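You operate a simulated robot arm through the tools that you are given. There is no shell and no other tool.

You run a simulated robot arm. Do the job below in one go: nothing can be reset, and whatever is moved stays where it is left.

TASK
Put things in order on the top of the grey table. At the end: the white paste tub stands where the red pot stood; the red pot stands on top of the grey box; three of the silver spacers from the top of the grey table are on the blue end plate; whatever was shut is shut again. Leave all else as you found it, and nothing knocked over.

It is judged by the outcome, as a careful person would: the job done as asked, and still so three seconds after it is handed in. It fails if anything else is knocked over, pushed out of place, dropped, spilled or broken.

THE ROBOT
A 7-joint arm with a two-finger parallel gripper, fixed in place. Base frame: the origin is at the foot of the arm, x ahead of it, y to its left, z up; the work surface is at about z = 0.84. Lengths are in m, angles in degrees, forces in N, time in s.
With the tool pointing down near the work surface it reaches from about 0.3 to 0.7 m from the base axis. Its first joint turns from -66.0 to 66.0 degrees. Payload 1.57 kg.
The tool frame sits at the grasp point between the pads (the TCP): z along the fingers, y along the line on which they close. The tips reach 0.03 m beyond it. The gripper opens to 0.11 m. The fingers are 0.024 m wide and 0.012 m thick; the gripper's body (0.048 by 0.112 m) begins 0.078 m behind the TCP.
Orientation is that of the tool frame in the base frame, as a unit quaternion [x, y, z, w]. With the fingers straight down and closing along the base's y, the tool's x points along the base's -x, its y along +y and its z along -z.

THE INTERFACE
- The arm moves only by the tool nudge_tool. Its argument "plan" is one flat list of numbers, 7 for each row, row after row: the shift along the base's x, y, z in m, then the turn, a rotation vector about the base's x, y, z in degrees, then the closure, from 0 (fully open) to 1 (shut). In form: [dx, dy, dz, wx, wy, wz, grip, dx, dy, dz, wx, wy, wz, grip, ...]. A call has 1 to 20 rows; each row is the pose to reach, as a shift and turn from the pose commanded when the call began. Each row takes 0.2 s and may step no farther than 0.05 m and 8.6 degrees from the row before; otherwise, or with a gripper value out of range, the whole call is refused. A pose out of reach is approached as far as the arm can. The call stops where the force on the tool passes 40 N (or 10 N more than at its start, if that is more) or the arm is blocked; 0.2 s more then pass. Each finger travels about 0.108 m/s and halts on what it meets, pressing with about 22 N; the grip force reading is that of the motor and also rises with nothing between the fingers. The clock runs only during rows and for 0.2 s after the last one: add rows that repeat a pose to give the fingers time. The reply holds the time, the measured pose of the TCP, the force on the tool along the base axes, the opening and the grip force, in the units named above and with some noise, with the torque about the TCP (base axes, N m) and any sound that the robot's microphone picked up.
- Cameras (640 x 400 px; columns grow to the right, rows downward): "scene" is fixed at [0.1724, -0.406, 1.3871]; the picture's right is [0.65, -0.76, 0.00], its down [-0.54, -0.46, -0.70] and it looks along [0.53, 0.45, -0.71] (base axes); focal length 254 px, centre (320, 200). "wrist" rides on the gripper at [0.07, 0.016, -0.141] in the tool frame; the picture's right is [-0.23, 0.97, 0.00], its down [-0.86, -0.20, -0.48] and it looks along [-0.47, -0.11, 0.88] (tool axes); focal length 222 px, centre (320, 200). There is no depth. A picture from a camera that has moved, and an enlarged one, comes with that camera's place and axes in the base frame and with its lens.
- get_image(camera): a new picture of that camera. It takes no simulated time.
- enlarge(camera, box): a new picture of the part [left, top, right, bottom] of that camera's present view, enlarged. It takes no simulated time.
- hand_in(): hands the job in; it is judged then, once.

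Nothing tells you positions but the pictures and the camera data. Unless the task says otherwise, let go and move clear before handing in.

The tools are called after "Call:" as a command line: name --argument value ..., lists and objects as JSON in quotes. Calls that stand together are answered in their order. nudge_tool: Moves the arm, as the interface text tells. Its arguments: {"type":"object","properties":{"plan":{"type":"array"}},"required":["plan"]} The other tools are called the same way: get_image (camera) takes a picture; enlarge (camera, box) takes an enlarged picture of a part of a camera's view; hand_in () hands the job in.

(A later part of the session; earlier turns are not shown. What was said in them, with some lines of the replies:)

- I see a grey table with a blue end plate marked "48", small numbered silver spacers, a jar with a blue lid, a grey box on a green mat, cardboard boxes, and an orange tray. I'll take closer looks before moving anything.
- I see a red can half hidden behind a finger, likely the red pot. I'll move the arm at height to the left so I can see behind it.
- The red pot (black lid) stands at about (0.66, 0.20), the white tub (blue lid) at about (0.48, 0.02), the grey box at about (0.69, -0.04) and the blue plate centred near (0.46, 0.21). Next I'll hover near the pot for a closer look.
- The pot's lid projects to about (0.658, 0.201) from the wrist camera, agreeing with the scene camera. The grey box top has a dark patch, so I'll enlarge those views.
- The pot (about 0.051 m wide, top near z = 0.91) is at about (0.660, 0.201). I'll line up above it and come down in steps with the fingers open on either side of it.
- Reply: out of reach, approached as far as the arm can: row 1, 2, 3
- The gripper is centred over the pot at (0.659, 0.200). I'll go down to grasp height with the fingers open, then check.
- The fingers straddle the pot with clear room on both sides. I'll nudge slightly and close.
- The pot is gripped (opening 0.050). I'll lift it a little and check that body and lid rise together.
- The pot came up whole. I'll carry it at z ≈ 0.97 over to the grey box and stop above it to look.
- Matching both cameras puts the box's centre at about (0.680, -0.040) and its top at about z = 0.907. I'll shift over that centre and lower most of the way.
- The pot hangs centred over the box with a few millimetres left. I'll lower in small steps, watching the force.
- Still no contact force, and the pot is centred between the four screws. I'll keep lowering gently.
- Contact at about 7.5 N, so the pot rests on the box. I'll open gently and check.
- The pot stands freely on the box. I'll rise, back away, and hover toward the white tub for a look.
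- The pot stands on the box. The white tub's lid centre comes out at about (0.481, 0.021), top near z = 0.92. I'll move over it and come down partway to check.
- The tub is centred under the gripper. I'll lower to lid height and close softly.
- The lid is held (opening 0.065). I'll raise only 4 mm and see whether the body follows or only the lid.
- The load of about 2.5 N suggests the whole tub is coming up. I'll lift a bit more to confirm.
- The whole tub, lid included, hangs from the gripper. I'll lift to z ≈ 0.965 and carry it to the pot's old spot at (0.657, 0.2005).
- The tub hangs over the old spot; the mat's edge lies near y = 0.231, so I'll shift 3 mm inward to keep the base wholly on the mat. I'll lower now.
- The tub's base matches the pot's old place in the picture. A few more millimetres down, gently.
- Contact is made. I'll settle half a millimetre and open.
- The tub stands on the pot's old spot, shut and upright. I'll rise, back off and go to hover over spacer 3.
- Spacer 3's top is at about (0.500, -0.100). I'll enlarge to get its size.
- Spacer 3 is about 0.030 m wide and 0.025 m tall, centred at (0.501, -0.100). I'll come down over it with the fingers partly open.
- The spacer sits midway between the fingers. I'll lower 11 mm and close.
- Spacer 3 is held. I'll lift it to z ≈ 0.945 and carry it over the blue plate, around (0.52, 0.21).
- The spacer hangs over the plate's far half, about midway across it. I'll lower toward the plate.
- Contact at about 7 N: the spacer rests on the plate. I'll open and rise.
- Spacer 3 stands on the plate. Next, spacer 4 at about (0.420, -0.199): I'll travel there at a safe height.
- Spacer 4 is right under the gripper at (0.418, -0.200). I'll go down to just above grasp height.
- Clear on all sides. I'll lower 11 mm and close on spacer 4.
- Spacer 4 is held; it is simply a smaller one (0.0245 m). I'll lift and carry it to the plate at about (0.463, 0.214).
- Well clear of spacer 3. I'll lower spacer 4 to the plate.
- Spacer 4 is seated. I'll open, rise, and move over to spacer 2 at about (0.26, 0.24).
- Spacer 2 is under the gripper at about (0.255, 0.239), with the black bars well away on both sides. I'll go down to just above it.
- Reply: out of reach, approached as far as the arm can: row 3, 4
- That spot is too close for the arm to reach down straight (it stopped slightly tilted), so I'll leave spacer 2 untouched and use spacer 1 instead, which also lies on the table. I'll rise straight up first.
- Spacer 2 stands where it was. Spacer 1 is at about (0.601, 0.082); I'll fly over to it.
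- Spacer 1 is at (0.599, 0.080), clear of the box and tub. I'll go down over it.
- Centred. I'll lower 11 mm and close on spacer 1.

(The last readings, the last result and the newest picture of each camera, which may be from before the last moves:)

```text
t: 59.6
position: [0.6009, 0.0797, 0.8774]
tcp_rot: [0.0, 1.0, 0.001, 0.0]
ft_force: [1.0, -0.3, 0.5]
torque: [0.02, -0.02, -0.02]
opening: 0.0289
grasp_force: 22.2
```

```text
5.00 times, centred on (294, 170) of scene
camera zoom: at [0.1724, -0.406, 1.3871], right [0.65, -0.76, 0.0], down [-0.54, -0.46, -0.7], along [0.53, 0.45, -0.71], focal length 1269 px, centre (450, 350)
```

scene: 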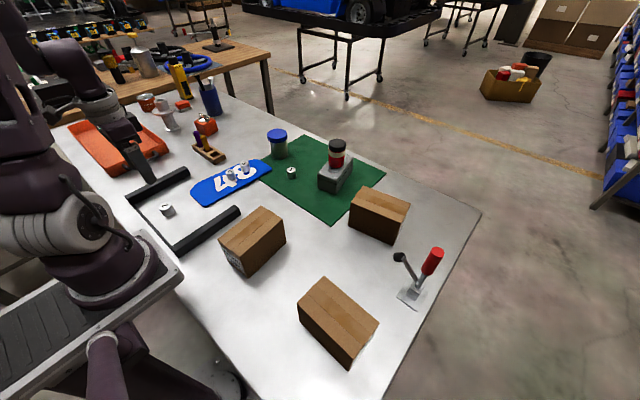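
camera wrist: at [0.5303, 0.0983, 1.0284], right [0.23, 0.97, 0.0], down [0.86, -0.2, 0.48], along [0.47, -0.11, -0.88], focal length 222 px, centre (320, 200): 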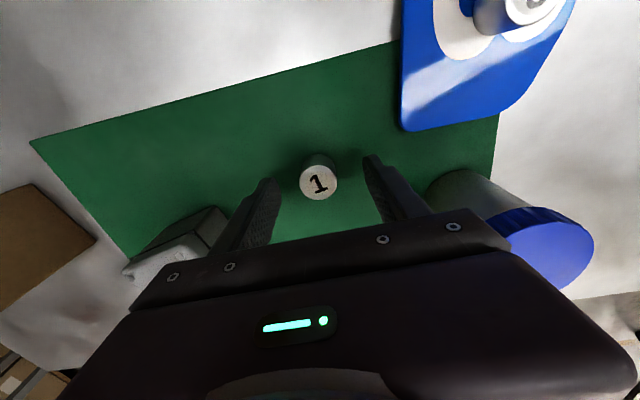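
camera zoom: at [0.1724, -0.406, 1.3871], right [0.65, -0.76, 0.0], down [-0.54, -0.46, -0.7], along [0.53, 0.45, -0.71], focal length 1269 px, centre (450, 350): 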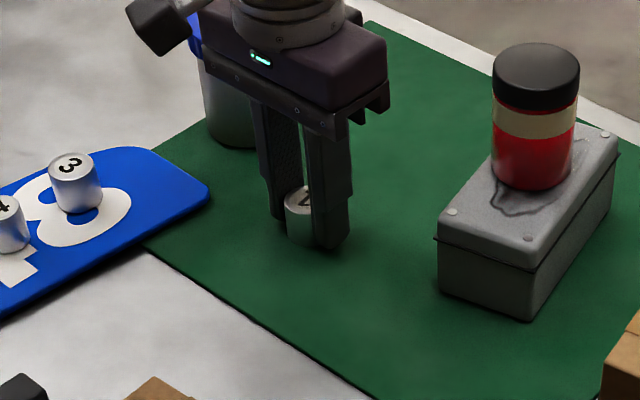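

Spacer 1 is held. I'll lift and carry it to the near part of the plate at about (0.405, 0.216).

Call:
nudge_tool --plan '[0, 0, 0.03, 0, 0, 0, 0.8, 0, 0, 0.07, 0, 0, 0, 0.8, 0, 0, 0.105, 0, 0, 0, 0.8, -0.03, 0.021, 0.105, 0, 0, 0, 0.8, -0.06, 0.042, 0.105, 0, 0, 0, 0.8, -0.09, 0.063, 0.105, 0, 0, 0, 0.8, -0.12, 0.084, 0.105, 0, 0, 0, 0.8, -0.15, 0.105, 0.105, 0, 0, 0, 0.8, -0.18, 0.126, 0.105, 0, 0, 0, 0.8, -0.196, 0.136, 0.105, 0, 0, 0, 0.8, -0.196, 0.136, 0.075, 0, 0, 0, 0.8, -0.196, 0.136, 0.05, 0, 0, 0, 0.8, -0.196, 0.136, 0.05, 0, 0, 0, 0.8]'

Call:
get_image --camera "wrist"

Call:
enlarge --camera "scene" --box '[160, 120, 288, 200]'

```text
t: 62.4
position: [0.402, 0.2131, 0.9267]
tcp_rot: [0.0, 1.0, 0.0, -0.001]
ft_force: [-0.5, 0.6, 0.0]
torque: [0.0, 0.03, 0.0]
opening: 0.0287
grasp_force: 22.2
```

```text
taken
camera wrist: at [0.3315, 0.2295, 1.0669], right [0.23, 0.97, 0.0], down [0.86, -0.2, 0.48], along [0.47, -0.11, -0.88], focal length 222 px, centre (320, 200)
```

wrist: 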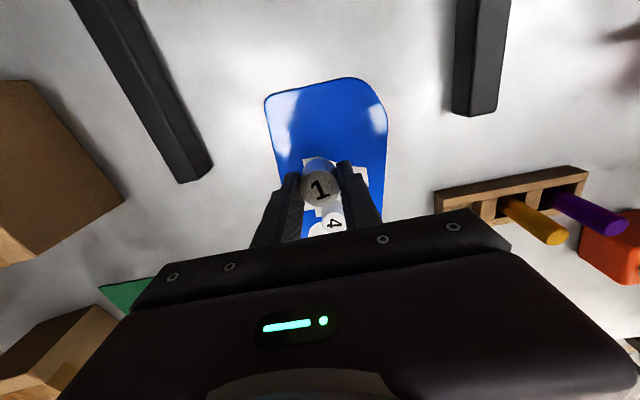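

```text
5.00 times, centred on (224, 160) of scene
camera zoom: at [0.1724, -0.4059, 1.3871], right [0.65, -0.76, 0.0], down [-0.54, -0.46, -0.7], along [0.53, 0.45, -0.71], focal length 1269 px, centre (800, 400)
```

zoom: 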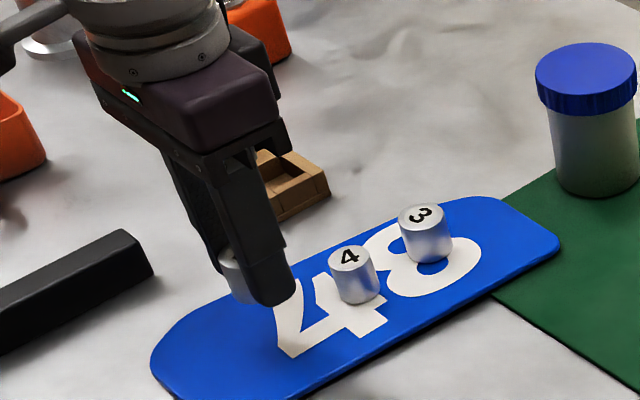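

It hangs over the plate's near part, clear of spacer 4. I'll lower it gently.

Call:
nudge_tool --plan '[0, 0.004, -0.02, 0, 0, 0, 0.8, 0, 0.004, -0.032, 0, 0, 0, 0.8, 0, 0.004, -0.034, 0, 0, 0, 0.8, 0, 0.004, -0.034, 0, 0, 0, 0.8]'

Call:
nudge_tool --plan '[0, 0, -0.001, 0, 0, 0, 0.8, 0, 0, -0.002, 0, 0, 0, 0.8]'

Call:
nudge_tool --plan '[0, 0, -0.001, 0, 0, 0, 0.8, 0, 0, -0.0015, 0, 0, 0, 0.8]'

Call:
enlarge --camera "scene" --box '[182, 140, 262, 190]'

```text
t: 63.4
position: [0.4036, 0.2176, 0.8922]
tcp_rot: [-0.001, 1.0, 0.0, 0.0]
ft_force: [0.0, 1.1, 0.1]
torque: [0.0, 0.01, -0.01]
opening: 0.0285
grasp_force: 22.5
```

```text
t: 64.0
position: [0.4035, 0.2168, 0.89]
tcp_rot: [0.0, 1.0, 0.0, 0.0]
ft_force: [-0.7, 0.2, -1.2]
torque: [0.02, 0.0, -0.02]
opening: 0.0284
grasp_force: 21.8
```

```text
t: 64.6
position: [0.4029, 0.2178, 0.8878]
tcp_rot: [0.0, 1.0, -0.001, 0.001]
ft_force: [0.6, 0.3, -0.2]
torque: [0.0, 0.01, -0.02]
opening: 0.0288
grasp_force: 22.5
```

```text
8.00 times, centred on (222, 165) of scene
camera zoom: at [0.1724, -0.4059, 1.3871], right [0.65, -0.76, 0.0], down [-0.54, -0.46, -0.7], along [0.53, 0.45, -0.71], focal length 2031 px, centre (1104, 480)
```

zoom: 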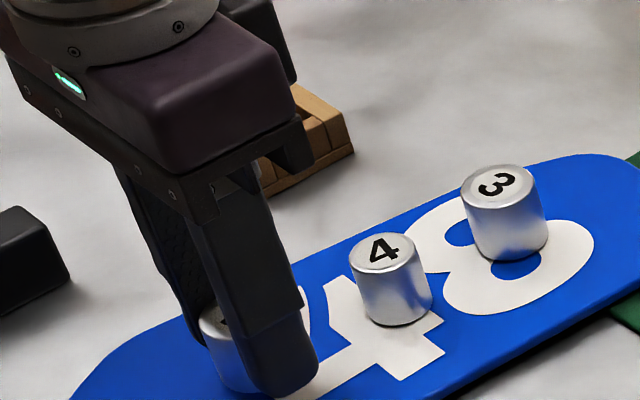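

No contact yet; I'll continue down in small steps.

Call:
nudge_tool --plan '[0, 0, -0.001, 0, 0, 0, 0.8, 0, 0, -0.0015, 0, 0, 0, 0.8]'

```text
t: 65.2
position: [0.4028, 0.2164, 0.8882]
tcp_rot: [0.0, 1.0, 0.0, 0.0]
ft_force: [-0.3, -0.2, 0.3]
torque: [0.01, -0.01, 0.03]
opening: 0.0284
grasp_force: 21.8
```

Call:
nudge_tool --plan '[0, 0, -0.0008, 0, 0, 0, 0.8, 0, 0, -0.0012, 0, 0, 0, 0.8]'

```text
t: 65.8
position: [0.4027, 0.2185, 0.8857]
tcp_rot: [0.0, 1.0, -0.001, 0.0]
ft_force: [0.4, 0.2, -0.7]
torque: [0.01, 0.0, 0.0]
opening: 0.0287
grasp_force: 22.3
```

Still free; one more small step at a time.

Call:
nudge_tool --plan '[0, 0, -0.0005, 0, 0, 0, 0.8, 0, 0, -0.001, 0, 0, 0, 0.8]'

Call:
enlarge --camera "scene" --box '[182, 145, 246, 185]'

```text
t: 66.4
position: [0.4026, 0.2184, 0.8861]
tcp_rot: [0.0, 1.0, -0.001, 0.0]
ft_force: [0.3, 0.6, -1.2]
torque: [0.01, 0.0, 0.01]
opening: 0.0288
grasp_force: 21.4
```

```text
10.00 times, centred on (214, 165) of scene
camera zoom: at [0.1724, -0.4059, 1.3871], right [0.65, -0.76, 0.0], down [-0.54, -0.46, -0.7], along [0.53, 0.45, -0.71], focal length 2539 px, centre (1380, 550)
```

zoom: 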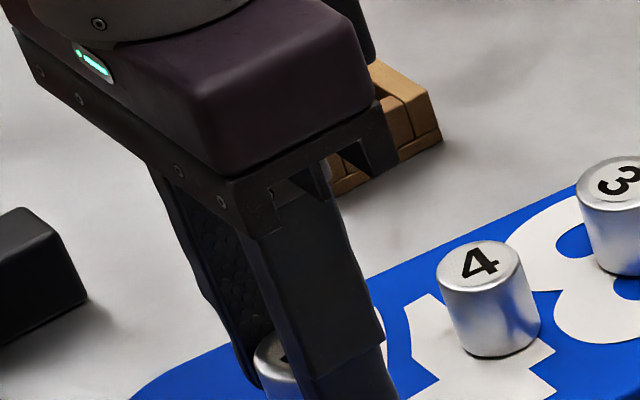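

Call:
nudge_tool --plan '[0, 0, -0.0005, 0, 0, 0, 0.8, 0, 0, -0.001, 0, 0, 0, 0.8]'

Call:
enlarge --camera "scene" --box '[182, 160, 246, 200]'

```text
t: 67.0
position: [0.4045, 0.2173, 0.8859]
tcp_rot: [0.0, 1.0, 0.0, -0.001]
ft_force: [-0.8, 0.3, -1.0]
torque: [-0.01, 0.0, -0.04]
opening: 0.0287
grasp_force: 21.6
```

```text
10.00 times, centred on (214, 180) of scene
camera zoom: at [0.1724, -0.4059, 1.3871], right [0.65, -0.76, 0.0], down [-0.54, -0.46, -0.7], along [0.53, 0.45, -0.71], focal length 2539 px, centre (1380, 400)
```

zoom: 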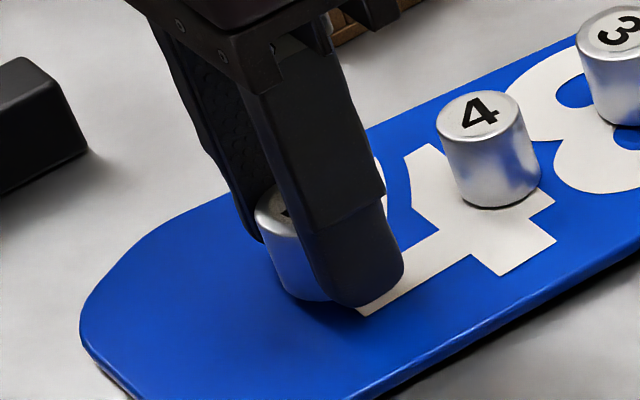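

The plate may slope slightly down at this end. I'll continue in small steps.

Call:
nudge_tool --plan '[0, 0, -0.0005, 0, 0, 0, 0.8, 0, 0, -0.001, 0, 0, 0, 0.8]'

Call:
nudge_tool --plan '[0, 0, -0.0005, 0, 0, 0, 0.8, 0, 0, -0.001, 0, 0, 0, 0.8]'

```text
t: 67.6
position: [0.4029, 0.2185, 0.8824]
tcp_rot: [0.0, 1.0, 0.001, 0.0]
ft_force: [-0.6, 1.1, -0.7]
torque: [0.0, 0.03, -0.01]
opening: 0.0288
grasp_force: 22.0
```

```text
t: 68.2
position: [0.4047, 0.2176, 0.8818]
tcp_rot: [-0.001, 1.0, 0.0, 0.0]
ft_force: [-3.5, -0.7, 11.1]
torque: [0.0, 0.0, -0.02]
opening: 0.029
grasp_force: 21.9
```

Contact at about 11 N. I'll ease off the pressure, open, and rise.

Call:
nudge_tool --plan '[0, 0, 0.001, 0, 0, 0, 0.75, 0, 0, 0.0015, 0, 0, 0, 0.6, 0, 0, 0.0015, 0, 0, 0, 0.36, 0, 0, 0.0015, 0, 0, 0, 0.36]'

Call:
enlarge --camera "scene" --box '[170, 140, 266, 200]'

```text
t: 69.2
position: [0.404, 0.2181, 0.8847]
tcp_rot: [0.0, 1.0, 0.0, -0.001]
ft_force: [0.2, -0.2, -1.1]
torque: [0.01, 0.0, 0.0]
opening: 0.0705
grasp_force: 0.1
```

```text
6.67 times, centred on (218, 170) of scene
camera zoom: at [0.1724, -0.406, 1.3871], right [0.65, -0.76, 0.0], down [-0.54, -0.46, -0.7], along [0.53, 0.45, -0.71], focal length 1693 px, centre (1000, 400)
```

zoom: 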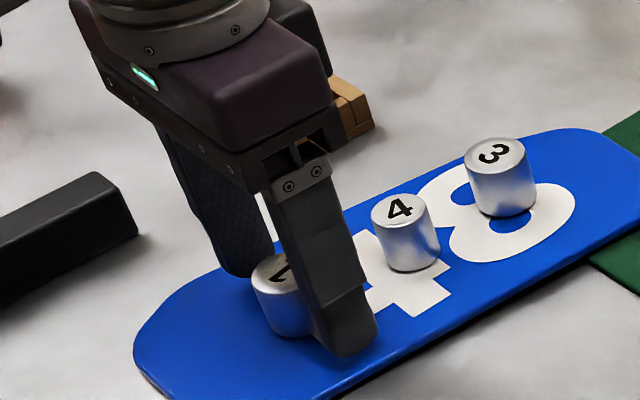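

Spacer 1 stands on the plate. I'll rise straight up and move clear, then check the whole table.

Call:
nudge_tool --plan '[0, 0, 0.03, 0, 0, 0, 0.36, 0, 0, 0.07, 0, 0, 0, 0.36, 0, 0, 0.11, 0, 0, 0, 0.36, 0, 0, 0.15, 0, 0, 0, 0.36, 0, 0, 0.19, 0, 0, 0, 0.36, 0, -0.04, 0.22, 0, 0, 0, 0.3, 0, -0.08, 0.25, 0, 0, 0, 0.2, 0, -0.12, 0.27, 0, 0, 0, 0.1, 0, -0.16, 0.27, 0, 0, 0, 0, -0.01, -0.2, 0.27, 0, 0, 0, 0, -0.02, -0.24, 0.27, 0, 0, 0, 0, -0.02, -0.28, 0.27, 0, 0, 0, 0, -0.02, -0.28, 0.27, 0, 0, 0, 0]'

Call:
get_image --camera "scene"

Call:
get_image --camera "wrist"

Call:
enlarge --camera "scene" --box '[180, 120, 308, 200]'

Call:
enlarge --camera "scene" --box '[250, 110, 410, 210]'

```text
t: 72.0
position: [0.3824, -0.0634, 1.1535]
tcp_rot: [0.0, 1.0, 0.0, 0.0]
ft_force: [0.7, -0.4, -0.2]
torque: [-0.02, 0.0, 0.0]
opening: 0.1101
grasp_force: 0.0
```

```text
taken
```

scene: 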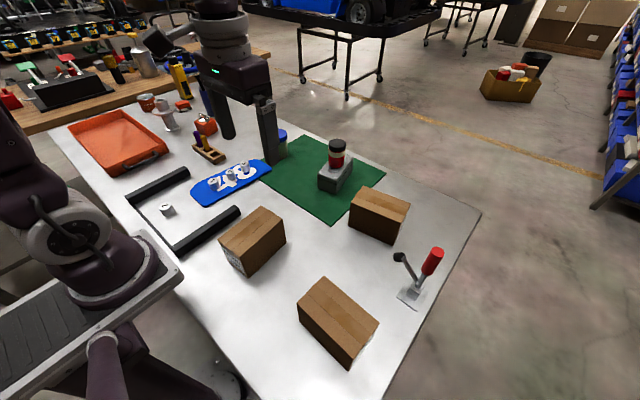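

```text
taken
camera wrist: at [0.3121, -0.0461, 1.294], right [0.23, 0.97, 0.0], down [0.86, -0.2, 0.48], along [0.47, -0.11, -0.88], focal length 222 px, centre (320, 200)
```

wrist: 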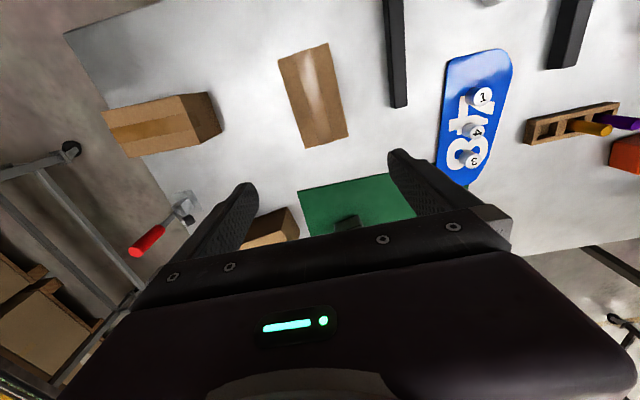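

```text
5.00 times, centred on (244, 160) of scene
camera zoom: at [0.1724, -0.406, 1.3871], right [0.65, -0.76, 0.0], down [-0.54, -0.46, -0.7], along [0.53, 0.45, -0.71], focal length 1269 px, centre (700, 400)
```

zoom: 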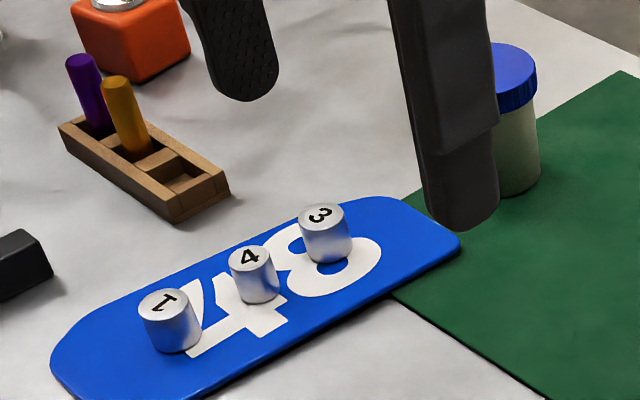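

```text
4.00 times, centred on (330, 160) of scene
camera zoom: at [0.1724, -0.406, 1.3871], right [0.65, -0.76, 0.0], down [-0.54, -0.46, -0.7], along [0.53, 0.45, -0.71], focal length 1016 px, centre (280, 360)
```

zoom: 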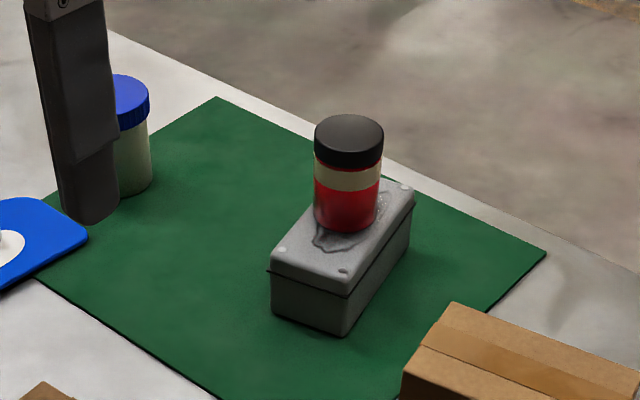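

The white tub stands shut at the red pot's old place, and the red pot stands shut on the grey box. Spacers 1, 3 and 4 are upright on the blue plate. Spacer 2 and everything else look undisturbed, and the arm is clear, so I'm handing in.

Call:
hand_in

```text
The job is handed in.
```

I did the job as asked and handed it in. I haven't been told how it was judged. In the last pictures, everything I placed was upright and nothing else looked disturbed.

- **White paste tub:** it stands where the red pot stood, lid on. I set it about 3 mm to one side so its base stays fully on the green mat.
- **Red pot:** it stands lid on, in the middle of the grey box's top. The box top has a dark, shiny patch that looks wet or greasy, and the pot sits partly over it because there was no room to avoid it.
- **Spacers:** numbers 1, 3 and 4 are on the blue end plate. I first tried number 2, inside the black frame, but the arm couldn't reach straight down there. I took number 1 from the green mat instead, counting the mat as part of the table top, and left number 2 where it was.
- **Shut things:** I opened nothing; both lids stayed on throughout.
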